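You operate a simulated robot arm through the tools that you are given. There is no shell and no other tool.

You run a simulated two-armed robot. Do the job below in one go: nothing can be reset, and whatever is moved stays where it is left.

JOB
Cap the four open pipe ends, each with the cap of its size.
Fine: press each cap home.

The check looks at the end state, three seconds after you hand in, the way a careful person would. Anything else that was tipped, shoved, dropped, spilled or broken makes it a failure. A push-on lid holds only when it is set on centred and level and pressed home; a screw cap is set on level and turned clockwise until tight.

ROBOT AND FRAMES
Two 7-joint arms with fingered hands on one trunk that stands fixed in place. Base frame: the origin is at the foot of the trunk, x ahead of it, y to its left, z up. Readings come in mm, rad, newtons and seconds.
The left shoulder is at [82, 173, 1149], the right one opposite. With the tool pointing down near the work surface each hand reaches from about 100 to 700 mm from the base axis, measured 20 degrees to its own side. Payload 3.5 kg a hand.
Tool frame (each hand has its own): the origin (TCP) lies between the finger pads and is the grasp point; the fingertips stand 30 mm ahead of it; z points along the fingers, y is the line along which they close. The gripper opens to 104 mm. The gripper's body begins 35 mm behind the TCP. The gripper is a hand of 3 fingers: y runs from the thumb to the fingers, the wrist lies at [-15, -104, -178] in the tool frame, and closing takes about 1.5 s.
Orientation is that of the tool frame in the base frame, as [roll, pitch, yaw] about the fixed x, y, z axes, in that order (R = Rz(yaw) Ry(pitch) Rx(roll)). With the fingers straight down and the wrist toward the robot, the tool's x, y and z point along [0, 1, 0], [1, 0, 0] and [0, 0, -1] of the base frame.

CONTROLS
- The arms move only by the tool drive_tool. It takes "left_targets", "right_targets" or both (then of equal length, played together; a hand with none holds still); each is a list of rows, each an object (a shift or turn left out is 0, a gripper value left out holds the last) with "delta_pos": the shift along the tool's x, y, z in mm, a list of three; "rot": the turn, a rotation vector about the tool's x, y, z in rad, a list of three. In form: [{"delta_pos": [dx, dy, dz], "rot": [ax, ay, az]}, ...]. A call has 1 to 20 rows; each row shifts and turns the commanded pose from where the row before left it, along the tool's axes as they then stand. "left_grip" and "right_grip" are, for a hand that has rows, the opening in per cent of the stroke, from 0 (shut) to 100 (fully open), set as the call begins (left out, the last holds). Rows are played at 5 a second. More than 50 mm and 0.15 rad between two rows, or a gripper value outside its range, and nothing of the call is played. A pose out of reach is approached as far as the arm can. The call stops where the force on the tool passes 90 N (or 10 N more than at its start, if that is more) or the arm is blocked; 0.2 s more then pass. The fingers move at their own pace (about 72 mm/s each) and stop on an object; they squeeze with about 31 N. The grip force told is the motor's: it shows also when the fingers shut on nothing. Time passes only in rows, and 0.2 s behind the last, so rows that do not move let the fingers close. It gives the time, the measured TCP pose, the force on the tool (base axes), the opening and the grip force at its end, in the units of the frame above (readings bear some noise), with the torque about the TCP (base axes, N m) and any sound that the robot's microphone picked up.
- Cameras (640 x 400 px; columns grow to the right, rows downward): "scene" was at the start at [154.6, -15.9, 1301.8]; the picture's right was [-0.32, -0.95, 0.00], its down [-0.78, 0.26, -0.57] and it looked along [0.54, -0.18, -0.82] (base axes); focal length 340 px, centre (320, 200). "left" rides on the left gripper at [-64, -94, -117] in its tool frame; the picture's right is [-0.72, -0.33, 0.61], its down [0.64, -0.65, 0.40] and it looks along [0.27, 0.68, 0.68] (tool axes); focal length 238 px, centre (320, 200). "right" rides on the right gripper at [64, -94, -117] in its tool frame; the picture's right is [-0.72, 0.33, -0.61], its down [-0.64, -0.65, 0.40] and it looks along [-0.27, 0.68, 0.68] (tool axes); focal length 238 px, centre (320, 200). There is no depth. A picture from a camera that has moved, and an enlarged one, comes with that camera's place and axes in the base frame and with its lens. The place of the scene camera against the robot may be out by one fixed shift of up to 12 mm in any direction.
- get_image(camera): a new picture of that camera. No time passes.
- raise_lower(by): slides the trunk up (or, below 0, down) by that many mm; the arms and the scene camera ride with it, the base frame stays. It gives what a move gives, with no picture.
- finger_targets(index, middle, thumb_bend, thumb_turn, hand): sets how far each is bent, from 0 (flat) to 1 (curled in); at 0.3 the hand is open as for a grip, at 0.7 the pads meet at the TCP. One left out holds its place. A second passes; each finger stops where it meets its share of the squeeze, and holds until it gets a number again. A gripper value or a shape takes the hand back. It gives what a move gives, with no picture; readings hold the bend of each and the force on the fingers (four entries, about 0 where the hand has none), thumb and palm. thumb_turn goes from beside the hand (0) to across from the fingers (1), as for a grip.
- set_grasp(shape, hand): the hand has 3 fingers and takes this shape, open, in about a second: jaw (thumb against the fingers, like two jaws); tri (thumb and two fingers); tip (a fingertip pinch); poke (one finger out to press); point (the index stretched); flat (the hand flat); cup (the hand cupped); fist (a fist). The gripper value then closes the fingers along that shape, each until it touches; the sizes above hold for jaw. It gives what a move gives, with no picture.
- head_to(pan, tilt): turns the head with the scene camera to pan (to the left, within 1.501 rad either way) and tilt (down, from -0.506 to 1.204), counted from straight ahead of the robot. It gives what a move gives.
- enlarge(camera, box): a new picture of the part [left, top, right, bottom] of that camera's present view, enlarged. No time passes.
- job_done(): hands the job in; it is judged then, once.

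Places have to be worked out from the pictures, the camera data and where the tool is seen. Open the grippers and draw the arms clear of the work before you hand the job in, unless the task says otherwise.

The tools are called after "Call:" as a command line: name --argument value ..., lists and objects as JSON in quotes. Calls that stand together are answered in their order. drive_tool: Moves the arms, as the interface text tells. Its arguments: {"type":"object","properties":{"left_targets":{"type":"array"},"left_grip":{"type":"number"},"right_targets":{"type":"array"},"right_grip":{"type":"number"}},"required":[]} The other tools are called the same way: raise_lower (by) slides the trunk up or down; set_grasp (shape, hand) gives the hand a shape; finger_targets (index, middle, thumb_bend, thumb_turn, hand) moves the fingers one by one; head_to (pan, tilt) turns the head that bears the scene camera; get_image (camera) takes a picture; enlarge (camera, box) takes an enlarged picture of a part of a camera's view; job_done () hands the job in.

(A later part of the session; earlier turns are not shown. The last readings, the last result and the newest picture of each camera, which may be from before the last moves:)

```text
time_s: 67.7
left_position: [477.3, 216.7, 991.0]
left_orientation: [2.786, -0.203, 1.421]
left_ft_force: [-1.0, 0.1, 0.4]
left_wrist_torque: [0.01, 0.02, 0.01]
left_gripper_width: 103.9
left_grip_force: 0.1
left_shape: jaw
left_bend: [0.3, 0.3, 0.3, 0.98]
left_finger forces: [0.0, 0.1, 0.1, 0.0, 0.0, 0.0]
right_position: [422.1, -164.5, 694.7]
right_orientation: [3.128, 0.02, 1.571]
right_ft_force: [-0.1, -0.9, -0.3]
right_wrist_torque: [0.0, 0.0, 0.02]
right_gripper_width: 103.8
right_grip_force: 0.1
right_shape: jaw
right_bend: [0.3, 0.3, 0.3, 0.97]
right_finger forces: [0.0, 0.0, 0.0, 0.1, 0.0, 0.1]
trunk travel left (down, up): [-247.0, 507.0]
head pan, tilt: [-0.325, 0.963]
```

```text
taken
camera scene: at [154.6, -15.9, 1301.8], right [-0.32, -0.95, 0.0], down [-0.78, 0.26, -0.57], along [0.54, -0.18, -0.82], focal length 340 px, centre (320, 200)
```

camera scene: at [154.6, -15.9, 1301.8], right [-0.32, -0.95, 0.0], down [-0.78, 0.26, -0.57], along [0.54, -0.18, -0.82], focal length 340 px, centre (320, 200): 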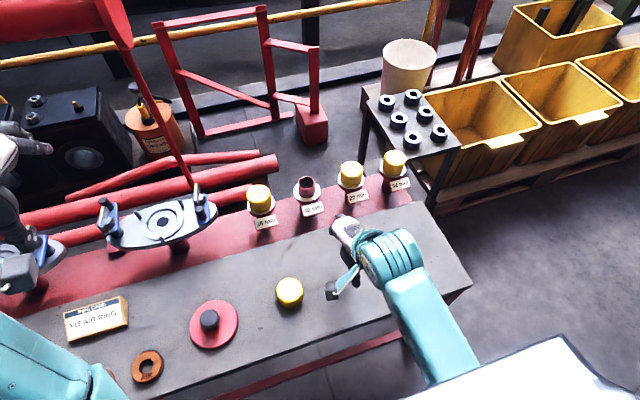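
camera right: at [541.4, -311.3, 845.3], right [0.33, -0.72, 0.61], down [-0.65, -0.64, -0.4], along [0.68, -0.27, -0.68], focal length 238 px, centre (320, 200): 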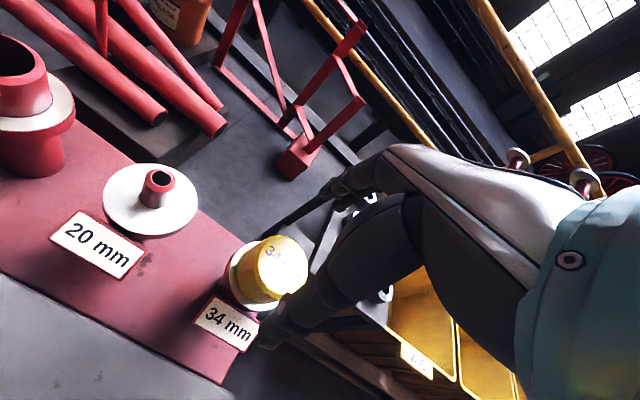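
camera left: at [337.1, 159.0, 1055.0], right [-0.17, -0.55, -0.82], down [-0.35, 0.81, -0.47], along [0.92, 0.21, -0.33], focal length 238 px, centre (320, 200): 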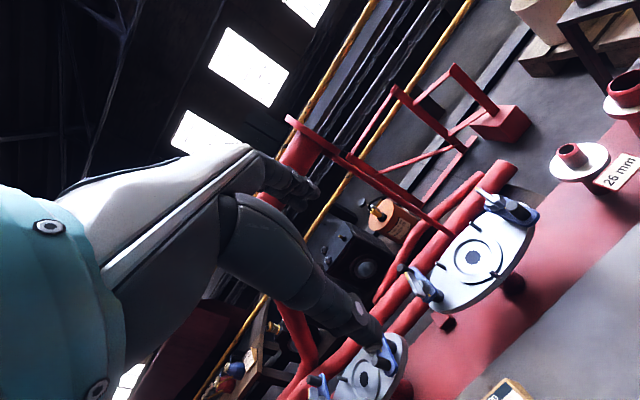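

The pose is reached but with a small orientation error, which suggests the arm is over-folded. Raising the trunk will straighten it, so I'll raise 90 mm; the hand rises with it, over clear space.

Call:
raise_lower --by 90

Call:
get_image --camera "scene"

```text
time_s: 69.0
left_position: [478.3, 216.2, 1081.3]
left_orientation: [2.787, -0.202, 1.419]
left_ft_force: [1.1, 0.4, 0.9]
left_wrist_torque: [0.04, 0.0, 0.01]
left_gripper_width: 103.8
left_grip_force: 0.1
left_shape: jaw
left_bend: [0.3, 0.3, 0.3, 0.98]
left_finger forces: [0.1, 0.1, 0.0, 0.0, 0.0, 0.1]
right_position: [414.5, -163.5, 778.3]
right_orientation: [-3.135, 0.018, 1.573]
right_ft_force: [-0.2, 0.0, -0.4]
right_wrist_torque: [0.0, -0.01, -0.01]
right_gripper_width: 104.0
right_grip_force: 0.1
right_shape: jaw
right_bend: [0.3, 0.3, 0.3, 0.97]
right_finger forces: [0.0, 0.0, 0.0, 0.0, 0.0, 0.1]
trunk travel left (down, up): [-337.0, 417.0]
head pan, tilt: [-0.325, 0.963]
```

```text
taken
camera scene: at [120.7, -15.8, 1393.4], right [-0.32, -0.95, 0.0], down [-0.78, 0.26, -0.57], along [0.54, -0.18, -0.82], focal length 340 px, centre (320, 200)
```

scene: 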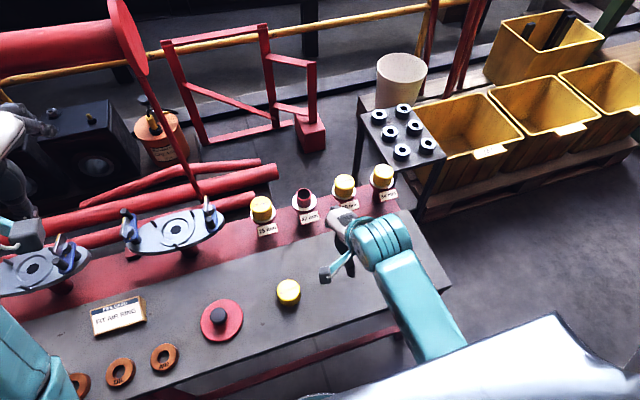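

The trunk is up and the view is clear. I'll lower the hand back to about z 690 and see whether the orientation comes right.

Call:
drive_tool --right_targets '[{"delta_pos": [0, 0, 20]}, {"delta_pos": [0, 0, 20]}, {"delta_pos": [0, 0, 20]}, {"delta_pos": [0, 0, 20]}, {"delta_pos": [0, 0, 5]}, {"delta_pos": [0, 0, 0]}]'

```text
time_s: 70.3
left_position: [475.2, 214.6, 1080.6]
left_orientation: [2.785, -0.203, 1.421]
left_ft_force: [-0.1, 1.1, 0.8]
left_wrist_torque: [0.01, 0.01, 0.0]
left_gripper_width: 103.7
left_grip_force: 0.1
left_shape: jaw
left_bend: [0.3, 0.3, 0.3, 0.98]
left_finger forces: [0.0, 0.1, 0.1, 0.0, 0.0, 0.0]
right_position: [417.0, -161.7, 694.7]
right_orientation: [3.141, 0.01, 1.571]
right_ft_force: [-0.6, -0.2, 0.0]
right_wrist_torque: [0.02, -0.01, 0.01]
right_gripper_width: 103.9
right_grip_force: 0.0
right_shape: jaw
right_bend: [0.3, 0.3, 0.3, 0.97]
right_finger forces: [0.0, 0.1, 0.0, 0.1, 0.0, 0.0]
trunk travel left (down, up): [-337.0, 417.0]
head pan, tilt: [-0.325, 0.963]
```

The orientation is nearly level with a pitch of 0.01. I'll trim that and move toward y=-40 in gentle steps.

Call:
drive_tool --right_targets '[{"delta_pos": [17, 0, 0], "rot": [0, 0.01, 0]}, {"delta_pos": [17, 0, 0]}, {"delta_pos": [17, 0, 0]}, {"delta_pos": [17, 0, 0]}, {"delta_pos": [17, 0, 0]}, {"delta_pos": [17, 0, 0]}, {"delta_pos": [17, 0, 0]}, {"delta_pos": [0, 0, 0]}]'

Call:
get_image --camera "scene"

Call:
enlarge --camera "right" --box '[180, 100, 420, 320]'

```text
time_s: 71.3
left_position: [476.5, 216.8, 1080.9]
left_orientation: [2.785, -0.203, 1.42]
left_ft_force: [-0.1, -0.1, 0.3]
left_wrist_torque: [-0.01, 0.03, -0.02]
left_gripper_width: 103.9
left_grip_force: 0.0
left_shape: jaw
left_bend: [0.3, 0.3, 0.3, 0.98]
left_finger forces: [0.0, 0.1, 0.0, 0.1, 0.1, 0.0]
right_position: [415.9, -178.3, 681.2]
right_orientation: [-3.142, 0.154, 1.59]
right_ft_force: [-0.4, 0.4, 0.2]
right_wrist_torque: [-0.02, 0.0, 0.0]
right_gripper_width: 103.8
right_grip_force: 0.1
right_shape: jaw
right_bend: [0.3, 0.3, 0.3, 0.97]
right_finger forces: [0.0, 0.0, 0.1, 0.0, 0.0, 0.0]
trunk travel left (down, up): [-337.0, 417.0]
head pan, tilt: [-0.325, 0.963]
stopped in row 4 (right hand): the arm was blocked; the commanded pose is now the measured one
```

```text
taken
camera scene: at [120.3, -16.0, 1393.5], right [-0.32, -0.95, 0.0], down [-0.78, 0.26, -0.57], along [0.54, -0.18, -0.82], focal length 340 px, centre (320, 200)
```

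scene: 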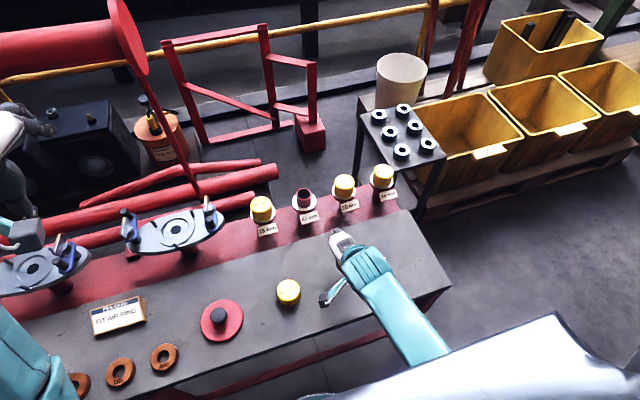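

```text
1.82 times, centred on (300, 210) of right
camera zoom: at [318.0, -98.4, 786.5], right [0.34, -0.61, 0.72], down [-0.64, -0.71, -0.3], along [0.69, -0.36, -0.63], focal length 433 px, centre (356, 182)
```

zoom: 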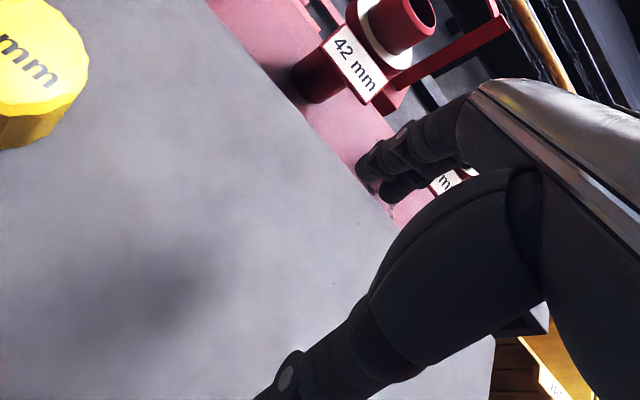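

The arm resists going toward the centre with the hand square to the robot. Turning the hand's yaw with the forearm will bring the wrist back toward the right. First I'll restore level, then yaw about +0.5 rad in small steps over this empty patch of bench.

Call:
drive_tool --right_targets '[{"delta_pos": [0, 0, -8], "rot": [0, 0.05, 0]}, {"delta_pos": [0, 0, -8], "rot": [0, 0.05, 0]}, {"delta_pos": [0, 0, 0], "rot": [0, 0.054, 0]}, {"delta_pos": [0, 0, 0]}, {"rot": [0, 0, -0.08]}, {"rot": [0, 0, -0.08]}, {"rot": [0, 0, -0.08]}, {"delta_pos": [0, 0, 0]}]'

Call:
get_image --camera "scene"

```text
time_s: 73.1
left_position: [474.4, 215.8, 1081.0]
left_orientation: [2.786, -0.204, 1.419]
left_ft_force: [-0.4, -0.2, -0.3]
left_wrist_torque: [-0.01, 0.0, 0.02]
left_gripper_width: 103.9
left_grip_force: 0.1
left_shape: jaw
left_bend: [0.3, 0.3, 0.3, 0.98]
left_finger forces: [0.1, 0.1, 0.1, 0.0, 0.0, 0.1]
right_position: [413.2, -173.9, 696.8]
right_orientation: [-3.14, -0.004, 1.832]
right_ft_force: [-1.3, 0.1, 0.6]
right_wrist_torque: [0.04, 0.03, -0.04]
right_gripper_width: 103.6
right_grip_force: 0.0
right_shape: jaw
right_bend: [0.3, 0.3, 0.3, 0.97]
right_finger forces: [0.0, 0.0, 0.0, 0.0, 0.0, 0.0]
trunk travel left (down, up): [-337.0, 417.0]
head pan, tilt: [-0.325, 0.963]
```

```text
taken
camera scene: at [120.2, -15.8, 1393.5], right [-0.32, -0.95, 0.0], down [-0.78, 0.26, -0.57], along [0.54, -0.18, -0.82], focal length 340 px, centre (320, 200)
```

scene: 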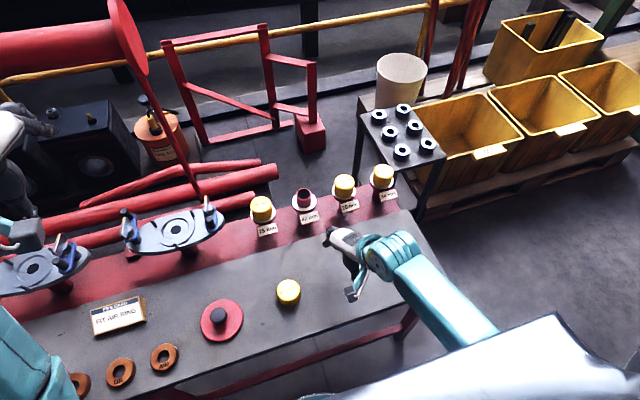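

The yaw works smoothly and the forearm swings outward. I'll continue the yaw to about 2.1 and then step toward +y.

Call:
drive_tool --right_targets '[{"rot": [0, 0, -0.09]}, {"rot": [0, 0, -0.09]}, {"rot": [0, 0, -0.09]}, {"delta_pos": [10, 6, 0]}, {"delta_pos": [13, 7.6, 0]}, {"delta_pos": [13, 7.6, 0]}, {"delta_pos": [0, 0, 0]}]'

Call:
get_image --camera "scene"

```text
time_s: 74.7
left_position: [476.2, 215.5, 1081.2]
left_orientation: [2.784, -0.203, 1.421]
left_ft_force: [-0.8, -0.4, 0.7]
left_wrist_torque: [-0.01, -0.03, 0.03]
left_gripper_width: 103.9
left_grip_force: 0.1
left_shape: jaw
left_bend: [0.3, 0.3, 0.3, 0.98]
left_finger forces: [0.0, 0.0, 0.0, 0.0, 0.0, 0.0]
right_position: [414.2, -131.4, 698.1]
right_orientation: [3.139, -0.005, 2.102]
right_ft_force: [-0.1, 0.7, -0.5]
right_wrist_torque: [0.0, -0.01, 0.0]
right_gripper_width: 103.9
right_grip_force: 0.0
right_shape: jaw
right_bend: [0.3, 0.3, 0.3, 0.97]
right_finger forces: [0.0, 0.0, 0.0, 0.1, 0.0, 0.0]
trunk travel left (down, up): [-337.0, 417.0]
head pan, tilt: [-0.325, 0.963]
```

```text
taken
camera scene: at [120.2, -15.9, 1393.5], right [-0.32, -0.95, 0.0], down [-0.78, 0.26, -0.57], along [0.54, -0.18, -0.82], focal length 340 px, centre (320, 200)
```

scene: 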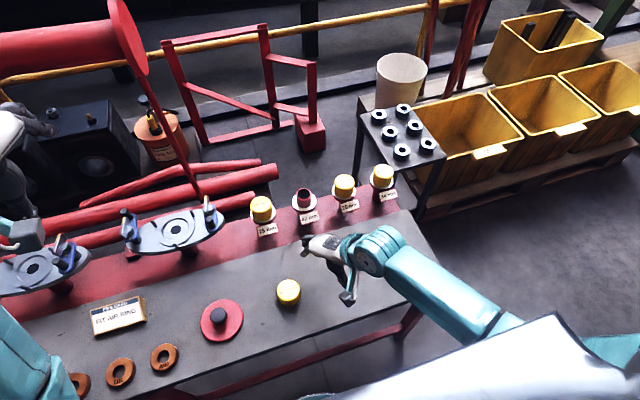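

That is a clean configuration. I'll continue toward the 42 cap; at this yaw the target TCP is about (413, -35).

Call:
drive_tool --right_targets '[{"delta_pos": [14, 8, 0]}, {"delta_pos": [14, 8, 0]}, {"delta_pos": [14, 8, 0]}, {"delta_pos": [14, 8, 0]}, {"delta_pos": [14, 8, 0]}, {"delta_pos": [13.8, 8, 0]}, {"delta_pos": [0, 0, 12]}, {"delta_pos": [0, 0, 12]}, {"delta_pos": [0, 0, 0]}]'

Call:
get_image --camera "scene"

Call:
enlarge --camera "right" --box '[180, 100, 420, 320]'

```text
time_s: 76.7
left_position: [476.3, 216.9, 1081.9]
left_orientation: [2.784, -0.203, 1.421]
left_ft_force: [-0.1, -1.1, 0.5]
left_wrist_torque: [0.0, 0.05, 0.01]
left_gripper_width: 104.1
left_grip_force: 0.1
left_shape: jaw
left_bend: [0.3, 0.3, 0.3, 0.98]
left_finger forces: [0.0, 0.0, 0.0, 0.0, 0.0, 0.1]
right_position: [413.3, -37.0, 674.2]
right_orientation: [3.139, -0.006, 2.101]
right_ft_force: [-0.4, 0.0, 0.2]
right_wrist_torque: [-0.01, 0.02, -0.01]
right_gripper_width: 103.7
right_grip_force: 0.0
right_shape: jaw
right_bend: [0.3, 0.3, 0.3, 0.97]
right_finger forces: [0.0, 0.0, 0.0, 0.1, 0.0, 0.0]
trunk travel left (down, up): [-337.0, 417.0]
head pan, tilt: [-0.325, 0.963]
```

```text
taken
camera scene: at [120.2, -15.9, 1393.5], right [-0.32, -0.95, 0.0], down [-0.78, 0.26, -0.57], along [0.54, -0.18, -0.82], focal length 340 px, centre (320, 200)
```

scene: 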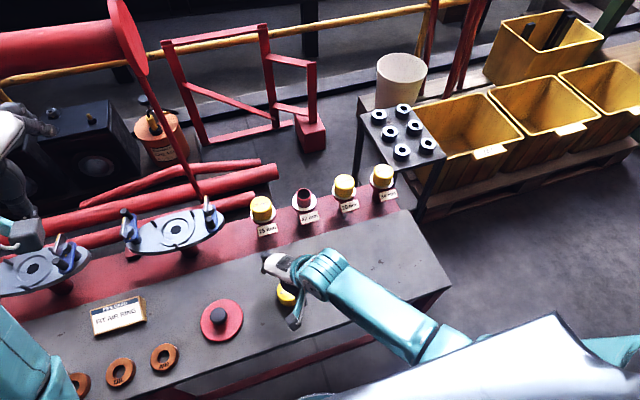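

```text
1.82 times, centred on (300, 210) of right
camera zoom: at [298.8, -28.0, 791.1], right [0.65, -0.46, 0.61], down [-0.24, -0.88, -0.41], along [0.73, 0.12, -0.68], focal length 433 px, centre (356, 182)
```

zoom: 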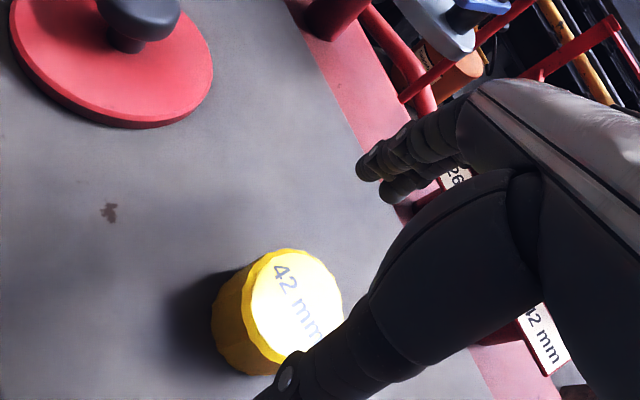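

The view matches the 26 cap at the same stage. I'll apply a small correction and descend to grip height.

Call:
drive_tool --right_targets '[{"delta_pos": [-0.2, -2, 0], "rot": [0.002, -0.005, 0]}, {"delta_pos": [0, 0, 12]}, {"delta_pos": [0, 0, 12]}, {"delta_pos": [0, 0, 12]}, {"delta_pos": [0, 0, 8]}, {"delta_pos": [0, 0, 6]}, {"delta_pos": [0, 0, 0]}]'

Call:
enlarge --camera "right" --box '[180, 100, 420, 320]'

```text
time_s: 78.3
left_position: [476.5, 215.5, 1080.9]
left_orientation: [2.785, -0.204, 1.422]
left_ft_force: [0.3, 0.5, -0.2]
left_wrist_torque: [-0.01, -0.01, -0.02]
left_gripper_width: 104.0
left_grip_force: 0.0
left_shape: jaw
left_bend: [0.3, 0.3, 0.3, 0.98]
left_finger forces: [0.0, 0.2, 0.0, 0.0, 0.1, 0.0]
right_position: [411.1, -36.9, 622.3]
right_orientation: [-3.141, -0.002, 2.1]
right_ft_force: [-0.8, 0.7, 0.1]
right_wrist_torque: [0.0, -0.03, -0.03]
right_gripper_width: 103.9
right_grip_force: 0.1
right_shape: jaw
right_bend: [0.3, 0.3, 0.3, 0.97]
right_finger forces: [0.0, 0.0, 0.0, 0.0, 0.0, 0.0]
trunk travel left (down, up): [-337.0, 417.0]
head pan, tilt: [-0.325, 0.963]
```

```text
1.82 times, centred on (300, 210) of right
camera zoom: at [297.4, -28.6, 739.7], right [0.65, -0.46, 0.61], down [-0.24, -0.88, -0.4], along [0.73, 0.11, -0.68], focal length 433 px, centre (356, 182)
```

zoom: 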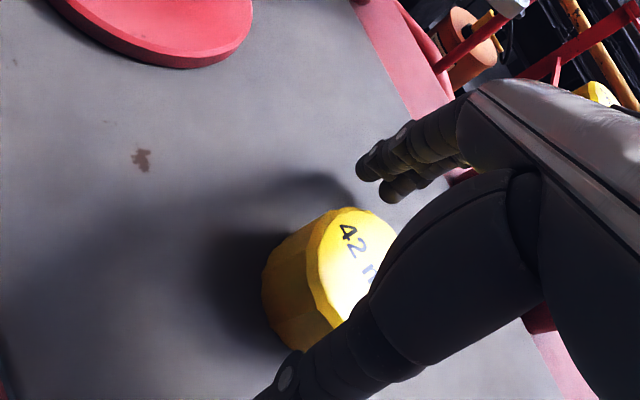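

It matches the reference within about 1 mm. I'll lower 1.3 mm and close.

Call:
drive_tool --right_targets '[{"delta_pos": [0, 0, 1.3]}, {"delta_pos": [0, 0, 0]}]'

Call:
drive_tool --right_targets '[{"delta_pos": [0, 0, 0]}, {"delta_pos": [0, 0, 0]}, {"delta_pos": [0, 0, 0]}, {"delta_pos": [0, 0, 0]}, {"delta_pos": [0, 0, 0]}, {"delta_pos": [0, 0, 0]}, {"delta_pos": [0, 0, 0]}, {"delta_pos": [0, 0, 0]}]' --right_grip 0

Call:
enlarge --camera "right" --box '[220, 180, 340, 300]'

```text
time_s: 78.9
left_position: [476.1, 215.1, 1081.9]
left_orientation: [2.785, -0.203, 1.42]
left_ft_force: [-0.5, -0.9, 0.9]
left_wrist_torque: [0.03, 0.02, 0.0]
left_gripper_width: 104.0
left_grip_force: 0.0
left_shape: jaw
left_bend: [0.3, 0.3, 0.3, 0.98]
left_finger forces: [0.0, 0.0, 0.0, 0.0, 0.0, 0.1]
right_position: [412.5, -37.3, 622.9]
right_orientation: [-3.141, 0.0, 2.1]
right_ft_force: [0.4, -0.1, -0.6]
right_wrist_torque: [0.0, 0.01, 0.0]
right_gripper_width: 104.0
right_grip_force: 0.1
right_shape: jaw
right_bend: [0.3, 0.3, 0.3, 0.97]
right_finger forces: [0.0, 0.0, 0.0, 0.1, 0.0, 0.0]
trunk travel left (down, up): [-337.0, 417.0]
head pan, tilt: [-0.325, 0.963]
```

```text
time_s: 80.7
left_position: [477.1, 215.8, 1081.0]
left_orientation: [2.784, -0.201, 1.419]
left_ft_force: [0.2, 0.8, 0.6]
left_wrist_torque: [0.01, 0.02, 0.01]
left_gripper_width: 104.1
left_grip_force: 0.1
left_shape: jaw
left_bend: [0.3, 0.3, 0.3, 0.98]
left_finger forces: [0.0, 0.0, 0.0, 0.0, 0.0, 0.0]
right_position: [411.3, -37.2, 622.1]
right_orientation: [-3.14, -0.002, 2.099]
right_ft_force: [0.1, 0.4, 0.9]
right_wrist_torque: [-0.02, 0.01, 0.0]
right_gripper_width: 45.6
right_grip_force: 30.3
right_shape: jaw
right_bend: [0.74, 0.46, 0.71, 1.0]
right_finger forces: [18.0, 9.9, 0.0, 0.1, 25.4, 0.0]
trunk travel left (down, up): [-337.0, 417.0]
head pan, tilt: [-0.325, 0.963]
```

```text
3.33 times, centred on (280, 240) of right
camera zoom: at [297.7, -28.6, 738.8], right [0.65, -0.46, 0.61], down [-0.24, -0.88, -0.4], along [0.73, 0.11, -0.68], focal length 794 px, centre (453, 67)
```

zoom: 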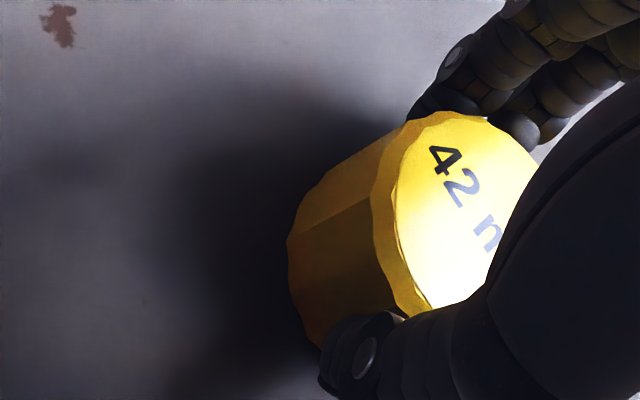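

The grasp matches the reference. I'll lift and back out to (440, -140) the way I came in.

Call:
drive_tool --right_targets '[{"delta_pos": [0, 0, -5]}, {"delta_pos": [0, 0, -15]}, {"delta_pos": [0, 0, -30]}, {"delta_pos": [0, 0, -30]}, {"delta_pos": [0, 0, -28]}, {"delta_pos": [-17.2, -4.5, 0]}, {"delta_pos": [-17.2, -4.5, 0]}, {"delta_pos": [-17.2, -4.5, 0]}, {"delta_pos": [-17.2, -4.5, 0]}, {"delta_pos": [-17.2, -4.5, 0]}, {"delta_pos": [-17.2, -4.5, 0]}, {"delta_pos": [0, 0, 0]}]'

Call:
get_image --camera "scene"

```text
time_s: 83.3
left_position: [477.0, 216.6, 1081.1]
left_orientation: [2.785, -0.203, 1.421]
left_ft_force: [-0.1, 0.6, 0.8]
left_wrist_torque: [-0.03, -0.02, -0.02]
left_gripper_width: 103.8
left_grip_force: 0.1
left_shape: jaw
left_bend: [0.3, 0.3, 0.3, 0.98]
left_finger forces: [0.0, 0.0, 0.0, 0.1, 0.0, 0.0]
right_position: [439.4, -137.8, 729.0]
right_orientation: [3.141, -0.001, 2.101]
right_ft_force: [0.7, -1.5, -0.4]
right_wrist_torque: [-0.02, 0.0, 0.0]
right_gripper_width: 45.2
right_grip_force: 31.0
right_shape: jaw
right_bend: [0.74, 0.46, 0.71, 1.0]
right_finger forces: [17.9, 9.8, 0.0, 0.0, 25.3, 0.0]
trunk travel left (down, up): [-337.0, 417.0]
head pan, tilt: [-0.325, 0.963]
```

```text
taken
camera scene: at [120.3, -15.8, 1393.5], right [-0.32, -0.95, 0.0], down [-0.78, 0.26, -0.57], along [0.54, -0.18, -0.82], focal length 340 px, centre (320, 200)
```

scene: 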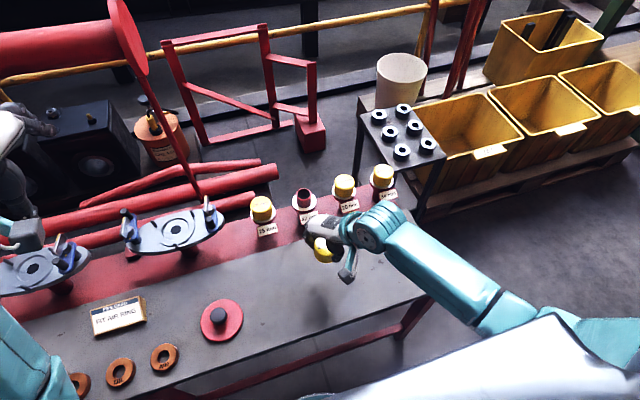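

All good. I'll move outward to x≈530 and turn the yaw back to square there.

Call:
drive_tool --right_targets '[{"delta_pos": [-11.2, 14.3, -2]}, {"delta_pos": [-11.2, 14.3, -2]}, {"delta_pos": [-11.2, 14.3, -2]}, {"delta_pos": [-11.2, 14.3, -2]}, {"delta_pos": [-11.2, 14.3, -2]}, {"rot": [0, 0, 0.088]}, {"rot": [0, 0, 0.088]}, {"rot": [0, 0, 0.088]}, {"rot": [0, 0, 0.088]}, {"rot": [0, 0, 0.088]}, {"rot": [0, 0, 0.089]}, {"delta_pos": [0, 0, 0]}]'

Call:
get_image --camera "scene"

```text
time_s: 85.9
left_position: [475.9, 216.2, 1080.6]
left_orientation: [2.783, -0.202, 1.42]
left_ft_force: [0.7, 0.5, 0.2]
left_wrist_torque: [-0.01, 0.0, -0.03]
left_gripper_width: 103.9
left_grip_force: 0.1
left_shape: jaw
left_bend: [0.3, 0.3, 0.3, 0.98]
left_finger forces: [0.0, 0.0, 0.0, 0.0, 0.1, 0.0]
right_position: [531.0, -152.1, 740.4]
right_orientation: [-3.141, -0.001, 1.571]
right_ft_force: [-0.5, 0.7, 0.2]
right_wrist_torque: [0.02, 0.01, 0.03]
right_gripper_width: 45.2
right_grip_force: 30.5
right_shape: jaw
right_bend: [0.74, 0.46, 0.71, 1.0]
right_finger forces: [17.9, 10.0, 0.0, 0.0, 25.4, 0.0]
trunk travel left (down, up): [-337.0, 417.0]
head pan, tilt: [-0.325, 0.963]
```

```text
taken
camera scene: at [120.3, -16.0, 1393.5], right [-0.32, -0.95, 0.0], down [-0.78, 0.26, -0.57], along [0.54, -0.18, -0.82], focal length 340 px, centre (320, 200)
```

scene: 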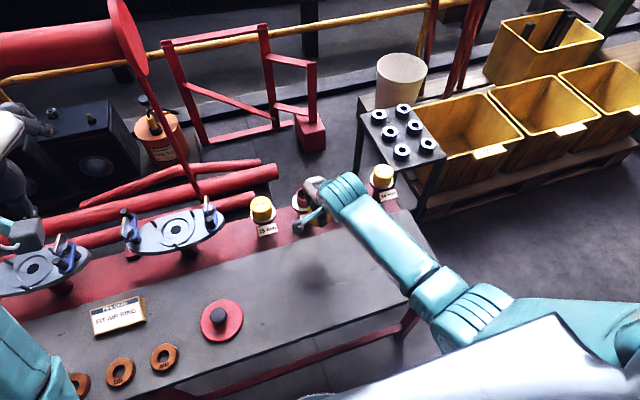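

The hand is square and level. Before extending to the pipe I'll put the trunk back to its original height to restore reach. First I'll raise the hand 85 mm so nothing gets low.

Call:
drive_tool --right_targets '[{"delta_pos": [0, 0, -17]}, {"delta_pos": [0, 0, -17]}, {"delta_pos": [0, 0, -17]}, {"delta_pos": [0, 0, -17]}, {"delta_pos": [0, 0, -17]}, {"delta_pos": [0, 0, 0]}]'

Call:
raise_lower --by -80

Call:
get_image --camera "scene"

```text
time_s: 87.3
left_position: [476.3, 216.9, 1080.5]
left_orientation: [2.786, -0.204, 1.422]
left_ft_force: [0.7, -1.4, 1.2]
left_wrist_torque: [0.02, -0.01, 0.0]
left_gripper_width: 103.7
left_grip_force: 0.0
left_shape: jaw
left_bend: [0.3, 0.3, 0.3, 0.98]
left_finger forces: [0.0, 0.0, 0.1, 0.0, 0.0, 0.0]
right_position: [530.8, -152.1, 825.2]
right_orientation: [3.142, -0.001, 1.571]
right_ft_force: [0.0, -0.1, 0.0]
right_wrist_torque: [0.02, 0.03, 0.0]
right_gripper_width: 45.2
right_grip_force: 31.0
right_shape: jaw
right_bend: [0.74, 0.46, 0.71, 1.0]
right_finger forces: [17.8, 10.0, 0.0, 0.0, 25.4, 0.1]
trunk travel left (down, up): [-337.0, 417.0]
head pan, tilt: [-0.325, 0.963]
```

```text
time_s: 88.5
left_position: [475.7, 216.2, 1001.1]
left_orientation: [2.784, -0.203, 1.421]
left_ft_force: [-0.2, -0.6, 0.4]
left_wrist_torque: [-0.03, -0.01, 0.0]
left_gripper_width: 104.3
left_grip_force: 0.0
left_shape: jaw
left_bend: [0.3, 0.3, 0.3, 0.98]
left_finger forces: [0.1, 0.0, 0.0, 0.0, 0.1, 0.0]
right_position: [530.3, -151.4, 745.9]
right_orientation: [-3.141, 0.0, 1.573]
right_ft_force: [0.6, -1.0, 1.2]
right_wrist_torque: [-0.02, -0.03, -0.01]
right_gripper_width: 45.0
right_grip_force: 30.8
right_shape: jaw
right_bend: [0.74, 0.46, 0.71, 1.0]
right_finger forces: [17.8, 10.2, 0.0, 0.1, 25.3, 0.0]
trunk travel left (down, up): [-257.0, 497.0]
head pan, tilt: [-0.325, 0.963]
```

```text
taken
camera scene: at [149.8, -15.9, 1312.2], right [-0.32, -0.95, 0.0], down [-0.78, 0.26, -0.57], along [0.54, -0.18, -0.82], focal length 340 px, centre (320, 200)
```

scene: 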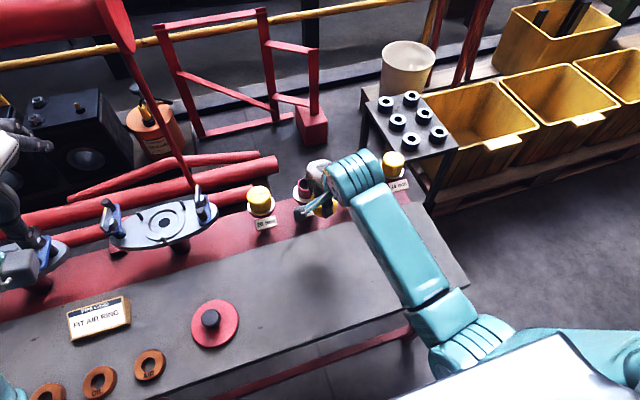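

The trunk is back down within 10 mm. I'll move to above the 42 pipe at TCP (636, -143.5, 730).

Call:
drive_tool --right_targets '[{"delta_pos": [1.6, 21.2, 3]}, {"delta_pos": [1.6, 21.2, 3]}, {"delta_pos": [1.6, 21.2, 3]}, {"delta_pos": [1.6, 21.2, 3]}, {"delta_pos": [1.6, 21.2, 3]}, {"delta_pos": [0, 0, 0]}, {"delta_pos": [0, 0, 0]}]'

Call:
enlarge --camera "scene" --box '[260, 140, 340, 220]'

Call:
enlarge --camera "right" --box '[220, 180, 340, 300]'

```text
time_s: 90.1
left_position: [476.6, 215.6, 1000.9]
left_orientation: [2.785, -0.202, 1.422]
left_ft_force: [0.1, -0.3, -0.3]
left_wrist_torque: [-0.03, 0.0, 0.01]
left_gripper_width: 103.8
left_grip_force: 0.1
left_shape: jaw
left_bend: [0.3, 0.3, 0.3, 0.98]
left_finger forces: [0.0, 0.0, 0.0, 0.0, 0.0, 0.0]
right_position: [635.6, -144.4, 729.9]
right_orientation: [3.141, -0.001, 1.572]
right_ft_force: [-0.3, 0.1, -0.5]
right_wrist_torque: [0.0, 0.01, -0.02]
right_gripper_width: 45.2
right_grip_force: 30.7
right_shape: jaw
right_bend: [0.74, 0.46, 0.71, 1.0]
right_finger forces: [17.9, 10.2, 0.1, 0.0, 25.2, 0.0]
trunk travel left (down, up): [-257.0, 497.0]
head pan, tilt: [-0.325, 0.963]
```

```text
5.00 times, centred on (300, 180) of scene
camera zoom: at [150.3, -15.9, 1312.0], right [-0.32, -0.95, 0.0], down [-0.78, 0.26, -0.57], along [0.54, -0.18, -0.82], focal length 1702 px, centre (420, 300)
```

zoom: 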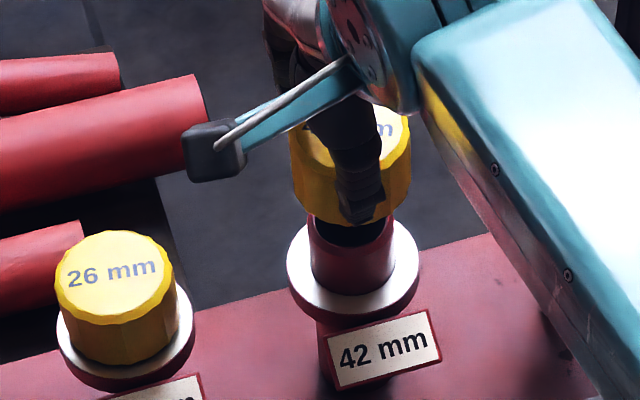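

```text
3.33 times, centred on (280, 240) of right
camera zoom: at [540.9, -79.5, 846.4], right [0.33, -0.72, 0.61], down [-0.65, -0.64, -0.4], along [0.68, -0.27, -0.68], focal length 794 px, centre (453, 67)
```

zoom: 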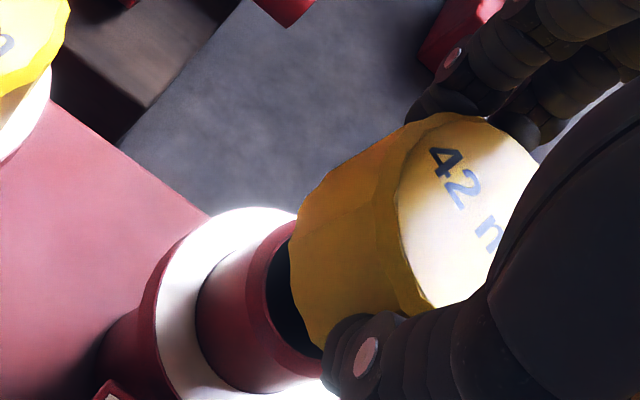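

The cap is about 1 mm off laterally. I'll shift (+0.5, +1) and lower to just above the pipe mouth.

Call:
drive_tool --right_targets '[{"delta_pos": [1, 0.5, 0]}, {"delta_pos": [0, 0, 10]}, {"delta_pos": [0, 0, 10]}, {"delta_pos": [0, 0, 9]}, {"delta_pos": [0, 0, 0]}]'

Call:
enlarge --camera "scene" --box '[280, 160, 330, 210]'

Call:
enlarge --camera "right" --box '[220, 180, 340, 300]'

```text
time_s: 91.3
left_position: [476.3, 214.7, 1001.4]
left_orientation: [2.784, -0.203, 1.42]
left_ft_force: [0.1, -0.5, -0.5]
left_wrist_torque: [-0.01, -0.01, 0.01]
left_gripper_width: 103.7
left_grip_force: 0.2
left_shape: jaw
left_bend: [0.3, 0.3, 0.3, 0.98]
left_finger forces: [0.0, 0.0, 0.0, 0.0, 0.0, 0.1]
right_position: [636.8, -142.6, 700.8]
right_orientation: [-3.141, -0.001, 1.57]
right_ft_force: [-0.3, -0.1, -0.7]
right_wrist_torque: [-0.02, -0.02, 0.0]
right_gripper_width: 45.1
right_grip_force: 31.4
right_shape: jaw
right_bend: [0.74, 0.46, 0.72, 1.0]
right_finger forces: [17.9, 10.2, 0.0, 0.0, 25.2, 0.0]
trunk travel left (down, up): [-257.0, 497.0]
head pan, tilt: [-0.325, 0.963]
```

```text
8.00 times, centred on (305, 185) of scene
camera zoom: at [150.3, -15.9, 1312.1], right [-0.32, -0.95, 0.0], down [-0.78, 0.26, -0.57], along [0.54, -0.18, -0.82], focal length 2723 px, centre (440, 320)
```

zoom: 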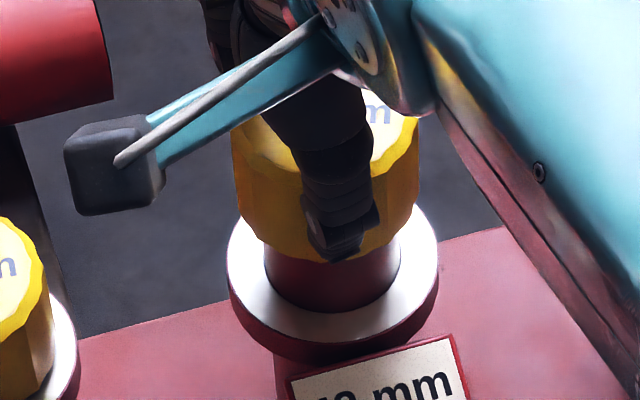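

```text
3.33 times, centred on (280, 240) of right
camera zoom: at [541.4, -77.6, 817.4], right [0.33, -0.72, 0.61], down [-0.65, -0.64, -0.4], along [0.68, -0.27, -0.68], focal length 794 px, centre (453, 67)
```

zoom: 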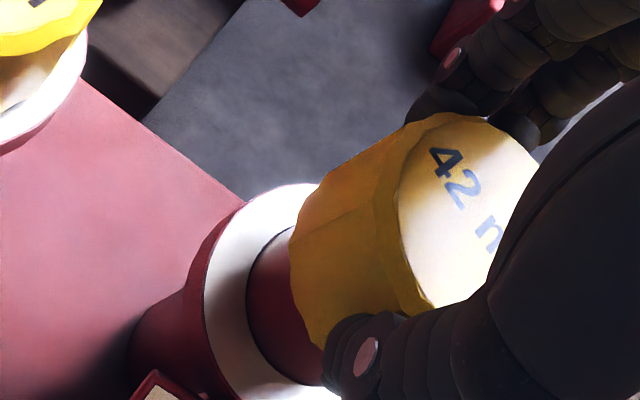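

Lateral and radial alignment both look within about 1 mm. I'll lower gently.

Call:
drive_tool --right_targets '[{"delta_pos": [0, 0, 1.5]}, {"delta_pos": [0, 0, 1.5]}, {"delta_pos": [0, 0, 1.5]}, {"delta_pos": [0, 0, 0]}]'

Call:
enlarge --camera "scene" --box '[280, 160, 330, 210]'

```text
time_s: 92.3
left_position: [475.8, 216.8, 1001.3]
left_orientation: [2.786, -0.203, 1.421]
left_ft_force: [-0.6, -0.1, -0.2]
left_wrist_torque: [0.0, 0.0, -0.01]
left_gripper_width: 103.9
left_grip_force: 0.0
left_shape: jaw
left_bend: [0.3, 0.3, 0.3, 0.98]
left_finger forces: [0.1, 0.0, 0.1, 0.0, 0.1, 0.0]
right_position: [638.3, -141.3, 696.3]
right_orientation: [-3.141, 0.001, 1.571]
right_ft_force: [0.2, -0.1, -0.1]
right_wrist_torque: [0.0, -0.04, 0.01]
right_gripper_width: 45.2
right_grip_force: 31.6
right_shape: jaw
right_bend: [0.74, 0.46, 0.72, 1.0]
right_finger forces: [17.8, 10.1, 0.0, 0.1, 25.2, 0.0]
trunk travel left (down, up): [-257.0, 497.0]
head pan, tilt: [-0.325, 0.963]
```

```text
8.00 times, centred on (305, 185) of scene
camera zoom: at [150.3, -15.9, 1312.0], right [-0.32, -0.95, 0.0], down [-0.78, 0.26, -0.57], along [0.54, -0.18, -0.82], focal length 2723 px, centre (440, 320)
```

zoom: 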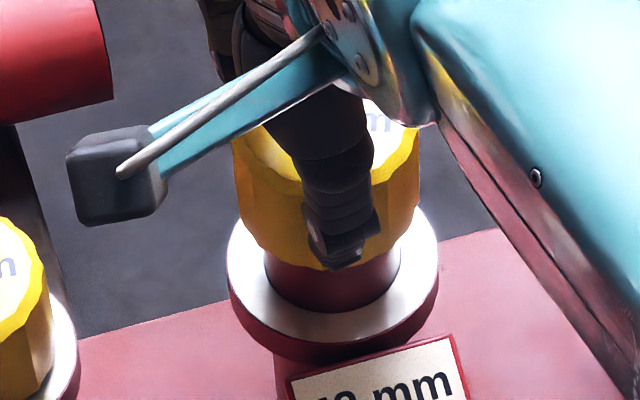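

There's no force yet and it looks centred. I'll continue down in small steps.

Call:
drive_tool --right_targets '[{"delta_pos": [0, 0, 1.5]}, {"delta_pos": [0, 0, 1.5]}, {"delta_pos": [0, 0, 1.5]}, {"delta_pos": [0, 0, 0]}]'

Call:
enlarge --camera "scene" --box '[280, 160, 330, 210]'

```text
time_s: 93.3
left_position: [475.7, 215.8, 1001.1]
left_orientation: [2.784, -0.203, 1.421]
left_ft_force: [-0.6, 0.8, -0.5]
left_wrist_torque: [0.01, 0.04, -0.02]
left_gripper_width: 104.0
left_grip_force: 0.0
left_shape: jaw
left_bend: [0.3, 0.3, 0.3, 0.98]
left_finger forces: [0.0, 0.0, 0.0, 0.0, 0.0, 0.0]
right_position: [636.1, -142.7, 691.7]
right_orientation: [-3.141, -0.001, 1.572]
right_ft_force: [-0.1, 0.8, -0.8]
right_wrist_torque: [0.01, -0.01, 0.01]
right_gripper_width: 44.8
right_grip_force: 31.2
right_shape: jaw
right_bend: [0.74, 0.46, 0.72, 1.0]
right_finger forces: [17.7, 10.2, 0.0, 0.0, 25.2, 0.0]
trunk travel left (down, up): [-257.0, 497.0]
head pan, tilt: [-0.325, 0.963]
```

```text
8.00 times, centred on (305, 185) of scene
camera zoom: at [150.3, -15.9, 1312.0], right [-0.32, -0.95, 0.0], down [-0.78, 0.26, -0.57], along [0.54, -0.18, -0.82], focal length 2723 px, centre (440, 320)
```

zoom: 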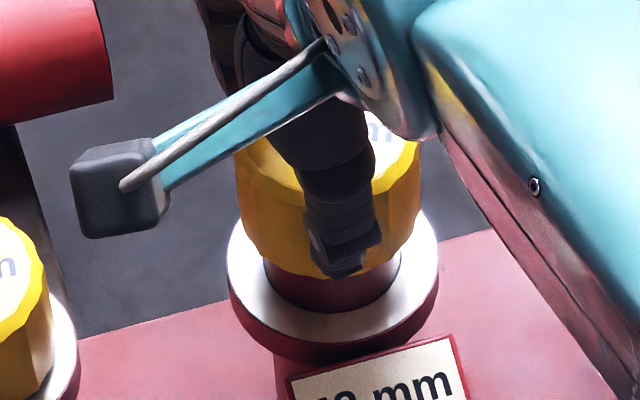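

It is entering freely. I'll continue down 8 mm in 2 mm steps.

Call:
drive_tool --right_targets '[{"delta_pos": [0, 0, 2]}, {"delta_pos": [0, 0, 2]}, {"delta_pos": [0, 0, 2]}, {"delta_pos": [0, 0, 2]}, {"delta_pos": [0, 0, 0]}]'

Call:
enlarge --camera "scene" --box '[280, 160, 330, 210]'

```text
time_s: 94.5
left_position: [476.4, 215.2, 1001.0]
left_orientation: [2.785, -0.205, 1.42]
left_ft_force: [0.4, -0.2, 0.1]
left_wrist_torque: [0.01, 0.0, 0.03]
left_gripper_width: 103.7
left_grip_force: 0.1
left_shape: jaw
left_bend: [0.3, 0.3, 0.3, 0.98]
left_finger forces: [0.1, 0.0, 0.0, 0.1, 0.0, 0.1]
right_position: [636.9, -142.3, 684.3]
right_orientation: [-3.141, 0.0, 1.571]
right_ft_force: [-1.4, -0.6, 1.3]
right_wrist_torque: [-0.02, 0.03, 0.0]
right_gripper_width: 45.1
right_grip_force: 31.2
right_shape: jaw
right_bend: [0.74, 0.47, 0.71, 1.0]
right_finger forces: [17.8, 10.2, 0.1, 0.0, 26.4, 0.0]
trunk travel left (down, up): [-257.0, 497.0]
head pan, tilt: [-0.325, 0.963]
```

```text
8.00 times, centred on (305, 185) of scene
camera zoom: at [150.2, -15.9, 1312.1], right [-0.32, -0.95, 0.0], down [-0.78, 0.26, -0.57], along [0.54, -0.18, -0.82], focal length 2723 px, centre (440, 320)
```

zoom: 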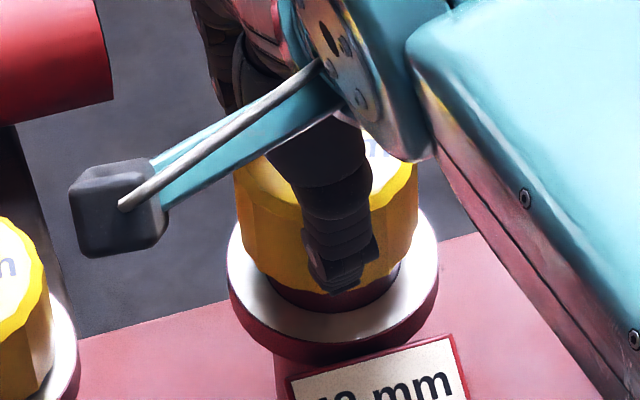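

A slight side force of -1.4 N is starting. I'll ease 0.6 mm in -x and continue down.

Call:
drive_tool --right_targets '[{"delta_pos": [0, -0.6, 0]}, {"delta_pos": [0, 0, 2]}, {"delta_pos": [0, 0, 2]}, {"delta_pos": [0, 0, 2]}, {"delta_pos": [0, 0, 1.5]}, {"delta_pos": [0, 0, 0]}]'

Call:
enlarge --camera "scene" --box '[280, 160, 330, 210]'

```text
time_s: 95.9
left_position: [476.2, 216.0, 1000.6]
left_orientation: [2.785, -0.203, 1.42]
left_ft_force: [0.7, -0.6, 0.8]
left_wrist_torque: [-0.02, -0.01, 0.04]
left_gripper_width: 103.9
left_grip_force: 0.1
left_shape: jaw
left_bend: [0.3, 0.3, 0.3, 0.98]
left_finger forces: [0.1, 0.0, 0.0, 0.0, 0.0, 0.0]
right_position: [636.5, -140.7, 676.4]
right_orientation: [-3.141, 0.0, 1.571]
right_ft_force: [0.3, 0.5, -0.5]
right_wrist_torque: [0.0, -0.02, 0.01]
right_gripper_width: 45.1
right_grip_force: 30.9
right_shape: jaw
right_bend: [0.74, 0.47, 0.71, 1.0]
right_finger forces: [18.3, 10.5, 0.1, 0.1, 25.9, 0.0]
trunk travel left (down, up): [-257.0, 497.0]
head pan, tilt: [-0.325, 0.963]
```

```text
8.00 times, centred on (305, 185) of scene
camera zoom: at [150.3, -15.9, 1312.0], right [-0.32, -0.95, 0.0], down [-0.78, 0.26, -0.57], along [0.54, -0.18, -0.82], focal length 2723 px, centre (440, 320)
```

zoom: 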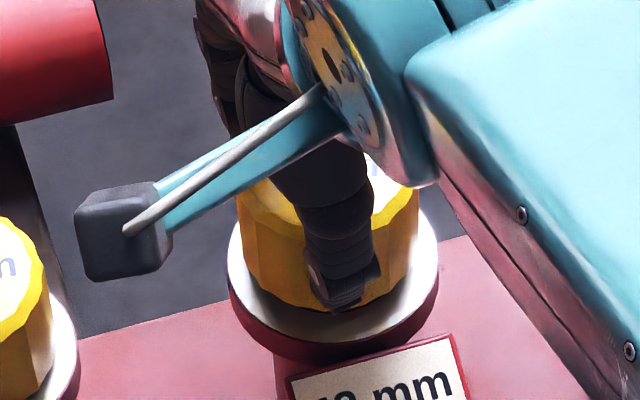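

The force is clear. Now the last millimetres, listening for the snap.

Call:
drive_tool --right_targets '[{"delta_pos": [0, 0, 1.5]}, {"delta_pos": [0, 0, 1.5]}, {"delta_pos": [0, 0, 1.2]}, {"delta_pos": [0, 0, 0]}]'

```text
time_s: 96.9
left_position: [476.2, 216.3, 1001.0]
left_orientation: [2.785, -0.202, 1.42]
left_ft_force: [-0.3, 0.0, 0.3]
left_wrist_torque: [0.0, 0.0, -0.01]
left_gripper_width: 103.6
left_grip_force: 0.0
left_shape: jaw
left_bend: [0.3, 0.3, 0.3, 0.98]
left_finger forces: [0.0, 0.0, 0.0, 0.0, 0.0, 0.1]
right_position: [636.4, -142.2, 672.1]
right_orientation: [3.141, 0.0, 1.571]
right_ft_force: [-0.7, -0.6, -0.3]
right_wrist_torque: [0.0, 0.0, 0.03]
right_gripper_width: 45.0
right_grip_force: 30.9
right_shape: jaw
right_bend: [0.74, 0.47, 0.71, 1.0]
right_finger forces: [18.2, 10.5, 0.0, 0.0, 25.9, 0.0]
trunk travel left (down, up): [-257.0, 497.0]
head pan, tilt: [-0.325, 0.963]
```

No resistance yet at z 672. I'll go 2 mm further.

Call:
drive_tool --right_targets '[{"delta_pos": [0, 0, 1.1]}, {"delta_pos": [0, 0, 1.1]}, {"delta_pos": [0, 0, 0]}]'

```text
time_s: 97.7
left_position: [474.8, 216.7, 1000.9]
left_orientation: [2.783, -0.203, 1.42]
left_ft_force: [0.3, -1.5, -0.8]
left_wrist_torque: [0.02, 0.0, 0.01]
left_gripper_width: 103.8
left_grip_force: 0.0
left_shape: jaw
left_bend: [0.3, 0.3, 0.3, 0.98]
left_finger forces: [0.0, 0.1, 0.2, 0.0, 0.1, 0.0]
right_position: [636.7, -141.6, 671.4]
right_orientation: [3.14, 0.0, 1.57]
right_ft_force: [-5.5, 0.2, 5.6]
right_wrist_torque: [0.02, 0.12, -0.01]
right_gripper_width: 45.2
right_grip_force: 30.6
right_shape: jaw
right_bend: [0.74, 0.47, 0.71, 1.0]
right_finger forces: [17.8, 10.2, 0.1, 0.0, 30.3, 0.0]
trunk travel left (down, up): [-257.0, 497.0]
head pan, tilt: [-0.325, 0.963]
heard: snap
```

The snap was heard, so the 42 cap is home. I'll open the hand and rise straight up.

Call:
drive_tool --right_targets '[{"delta_pos": [0, 0, 0]}, {"delta_pos": [0, 0, 0]}, {"delta_pos": [0, 0, 0]}, {"delta_pos": [0, 0, 0]}, {"delta_pos": [0, 0, 0]}, {"delta_pos": [0, 0, -10]}, {"delta_pos": [0, 0, -20]}, {"delta_pos": [0, 0, -30]}, {"delta_pos": [0, 0, -20]}, {"delta_pos": [0, 0, 0]}]' --right_grip 100

Call:
enlarge --camera "scene" --box '[230, 130, 350, 230]'

```text
time_s: 99.9
left_position: [477.4, 216.4, 1001.3]
left_orientation: [2.783, -0.202, 1.42]
left_ft_force: [0.0, 1.2, 0.1]
left_wrist_torque: [-0.01, 0.0, -0.01]
left_gripper_width: 103.8
left_grip_force: 0.1
left_shape: jaw
left_bend: [0.3, 0.3, 0.3, 0.98]
left_finger forces: [0.1, 0.1, 0.1, 0.1, 0.0, 0.1]
right_position: [636.1, -140.9, 749.8]
right_orientation: [3.141, -0.001, 1.571]
right_ft_force: [0.6, -0.2, -0.1]
right_wrist_torque: [0.02, -0.01, 0.04]
right_gripper_width: 103.3
right_grip_force: 0.0
right_shape: jaw
right_bend: [0.3, 0.3, 0.3, 0.98]
right_finger forces: [0.1, 0.0, 0.0, 0.0, 0.0, 0.1]
trunk travel left (down, up): [-257.0, 497.0]
head pan, tilt: [-0.325, 0.963]
```

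```text
4.00 times, centred on (290, 180) of scene
camera zoom: at [150.3, -15.9, 1312.0], right [-0.32, -0.95, 0.0], down [-0.78, 0.26, -0.57], along [0.54, -0.18, -0.82], focal length 1361 px, centre (440, 280)
```

zoom: 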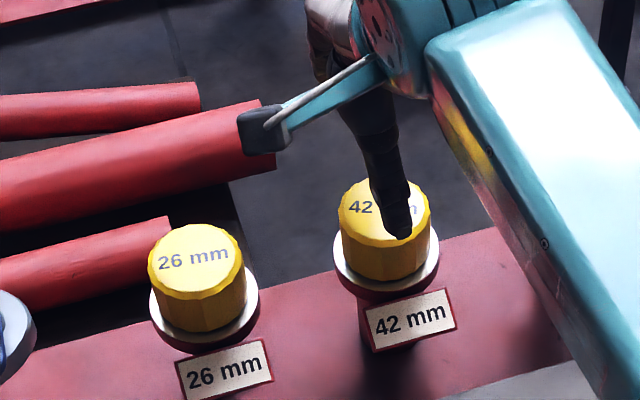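

The 26 and 42 caps look seated and level. I'll move the right hand off to the right and up, in gentle steps.

Call:
drive_tool --right_targets '[{"delta_pos": [-21, -3, -4]}, {"delta_pos": [-21, -3, -4]}, {"delta_pos": [-21, -4, -4]}, {"delta_pos": [-21, -5, -4]}, {"delta_pos": [-21, -8, -4]}, {"delta_pos": [-21, -12, -4]}, {"delta_pos": [-21, -15, -4]}, {"delta_pos": [-21, -15, -4]}, {"delta_pos": [-21, -15, -4]}, {"delta_pos": [-21, -15, -4]}, {"delta_pos": [0, 0, 0]}]'

Call:
get_image --camera "scene"

Call:
get_image --camera "right"

```text
time_s: 102.3
left_position: [475.9, 216.4, 1001.4]
left_orientation: [2.786, -0.204, 1.42]
left_ft_force: [0.0, 0.4, 0.2]
left_wrist_torque: [-0.01, 0.03, 0.01]
left_gripper_width: 103.8
left_grip_force: 0.0
left_shape: jaw
left_bend: [0.3, 0.3, 0.3, 0.98]
left_finger forces: [0.0, 0.1, 0.1, 0.0, 0.0, 0.0]
right_position: [540.2, -351.7, 789.4]
right_orientation: [-3.141, -0.001, 1.571]
right_ft_force: [0.0, 0.3, -0.4]
right_wrist_torque: [-0.04, 0.04, 0.01]
right_gripper_width: 103.6
right_grip_force: 0.0
right_shape: jaw
right_bend: [0.3, 0.3, 0.3, 0.98]
right_finger forces: [0.0, 0.0, 0.0, 0.0, 0.0, 0.0]
trunk travel left (down, up): [-257.0, 497.0]
head pan, tilt: [-0.325, 0.963]
```

```text
taken
camera scene: at [150.3, -15.9, 1312.0], right [-0.32, -0.95, 0.0], down [-0.78, 0.26, -0.57], along [0.54, -0.18, -0.82], focal length 340 px, centre (320, 200)
```

scene: 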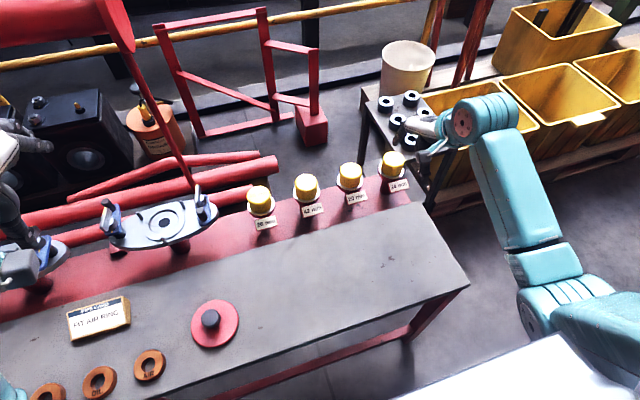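

```text
taken
camera right: at [445.1, -286.9, 907.1], right [0.33, -0.72, 0.61], down [-0.65, -0.64, -0.4], along [0.68, -0.27, -0.68], focal length 238 px, centre (320, 200)
```

right: 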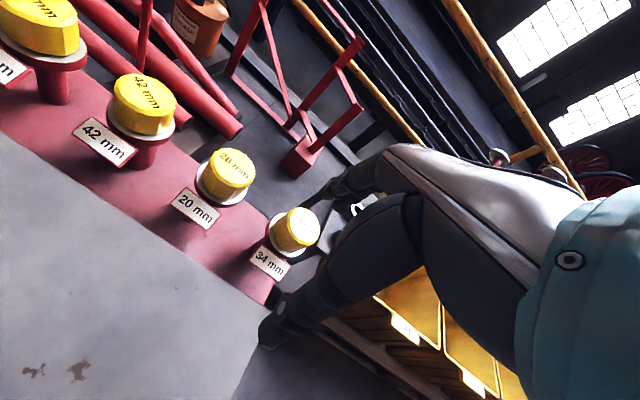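

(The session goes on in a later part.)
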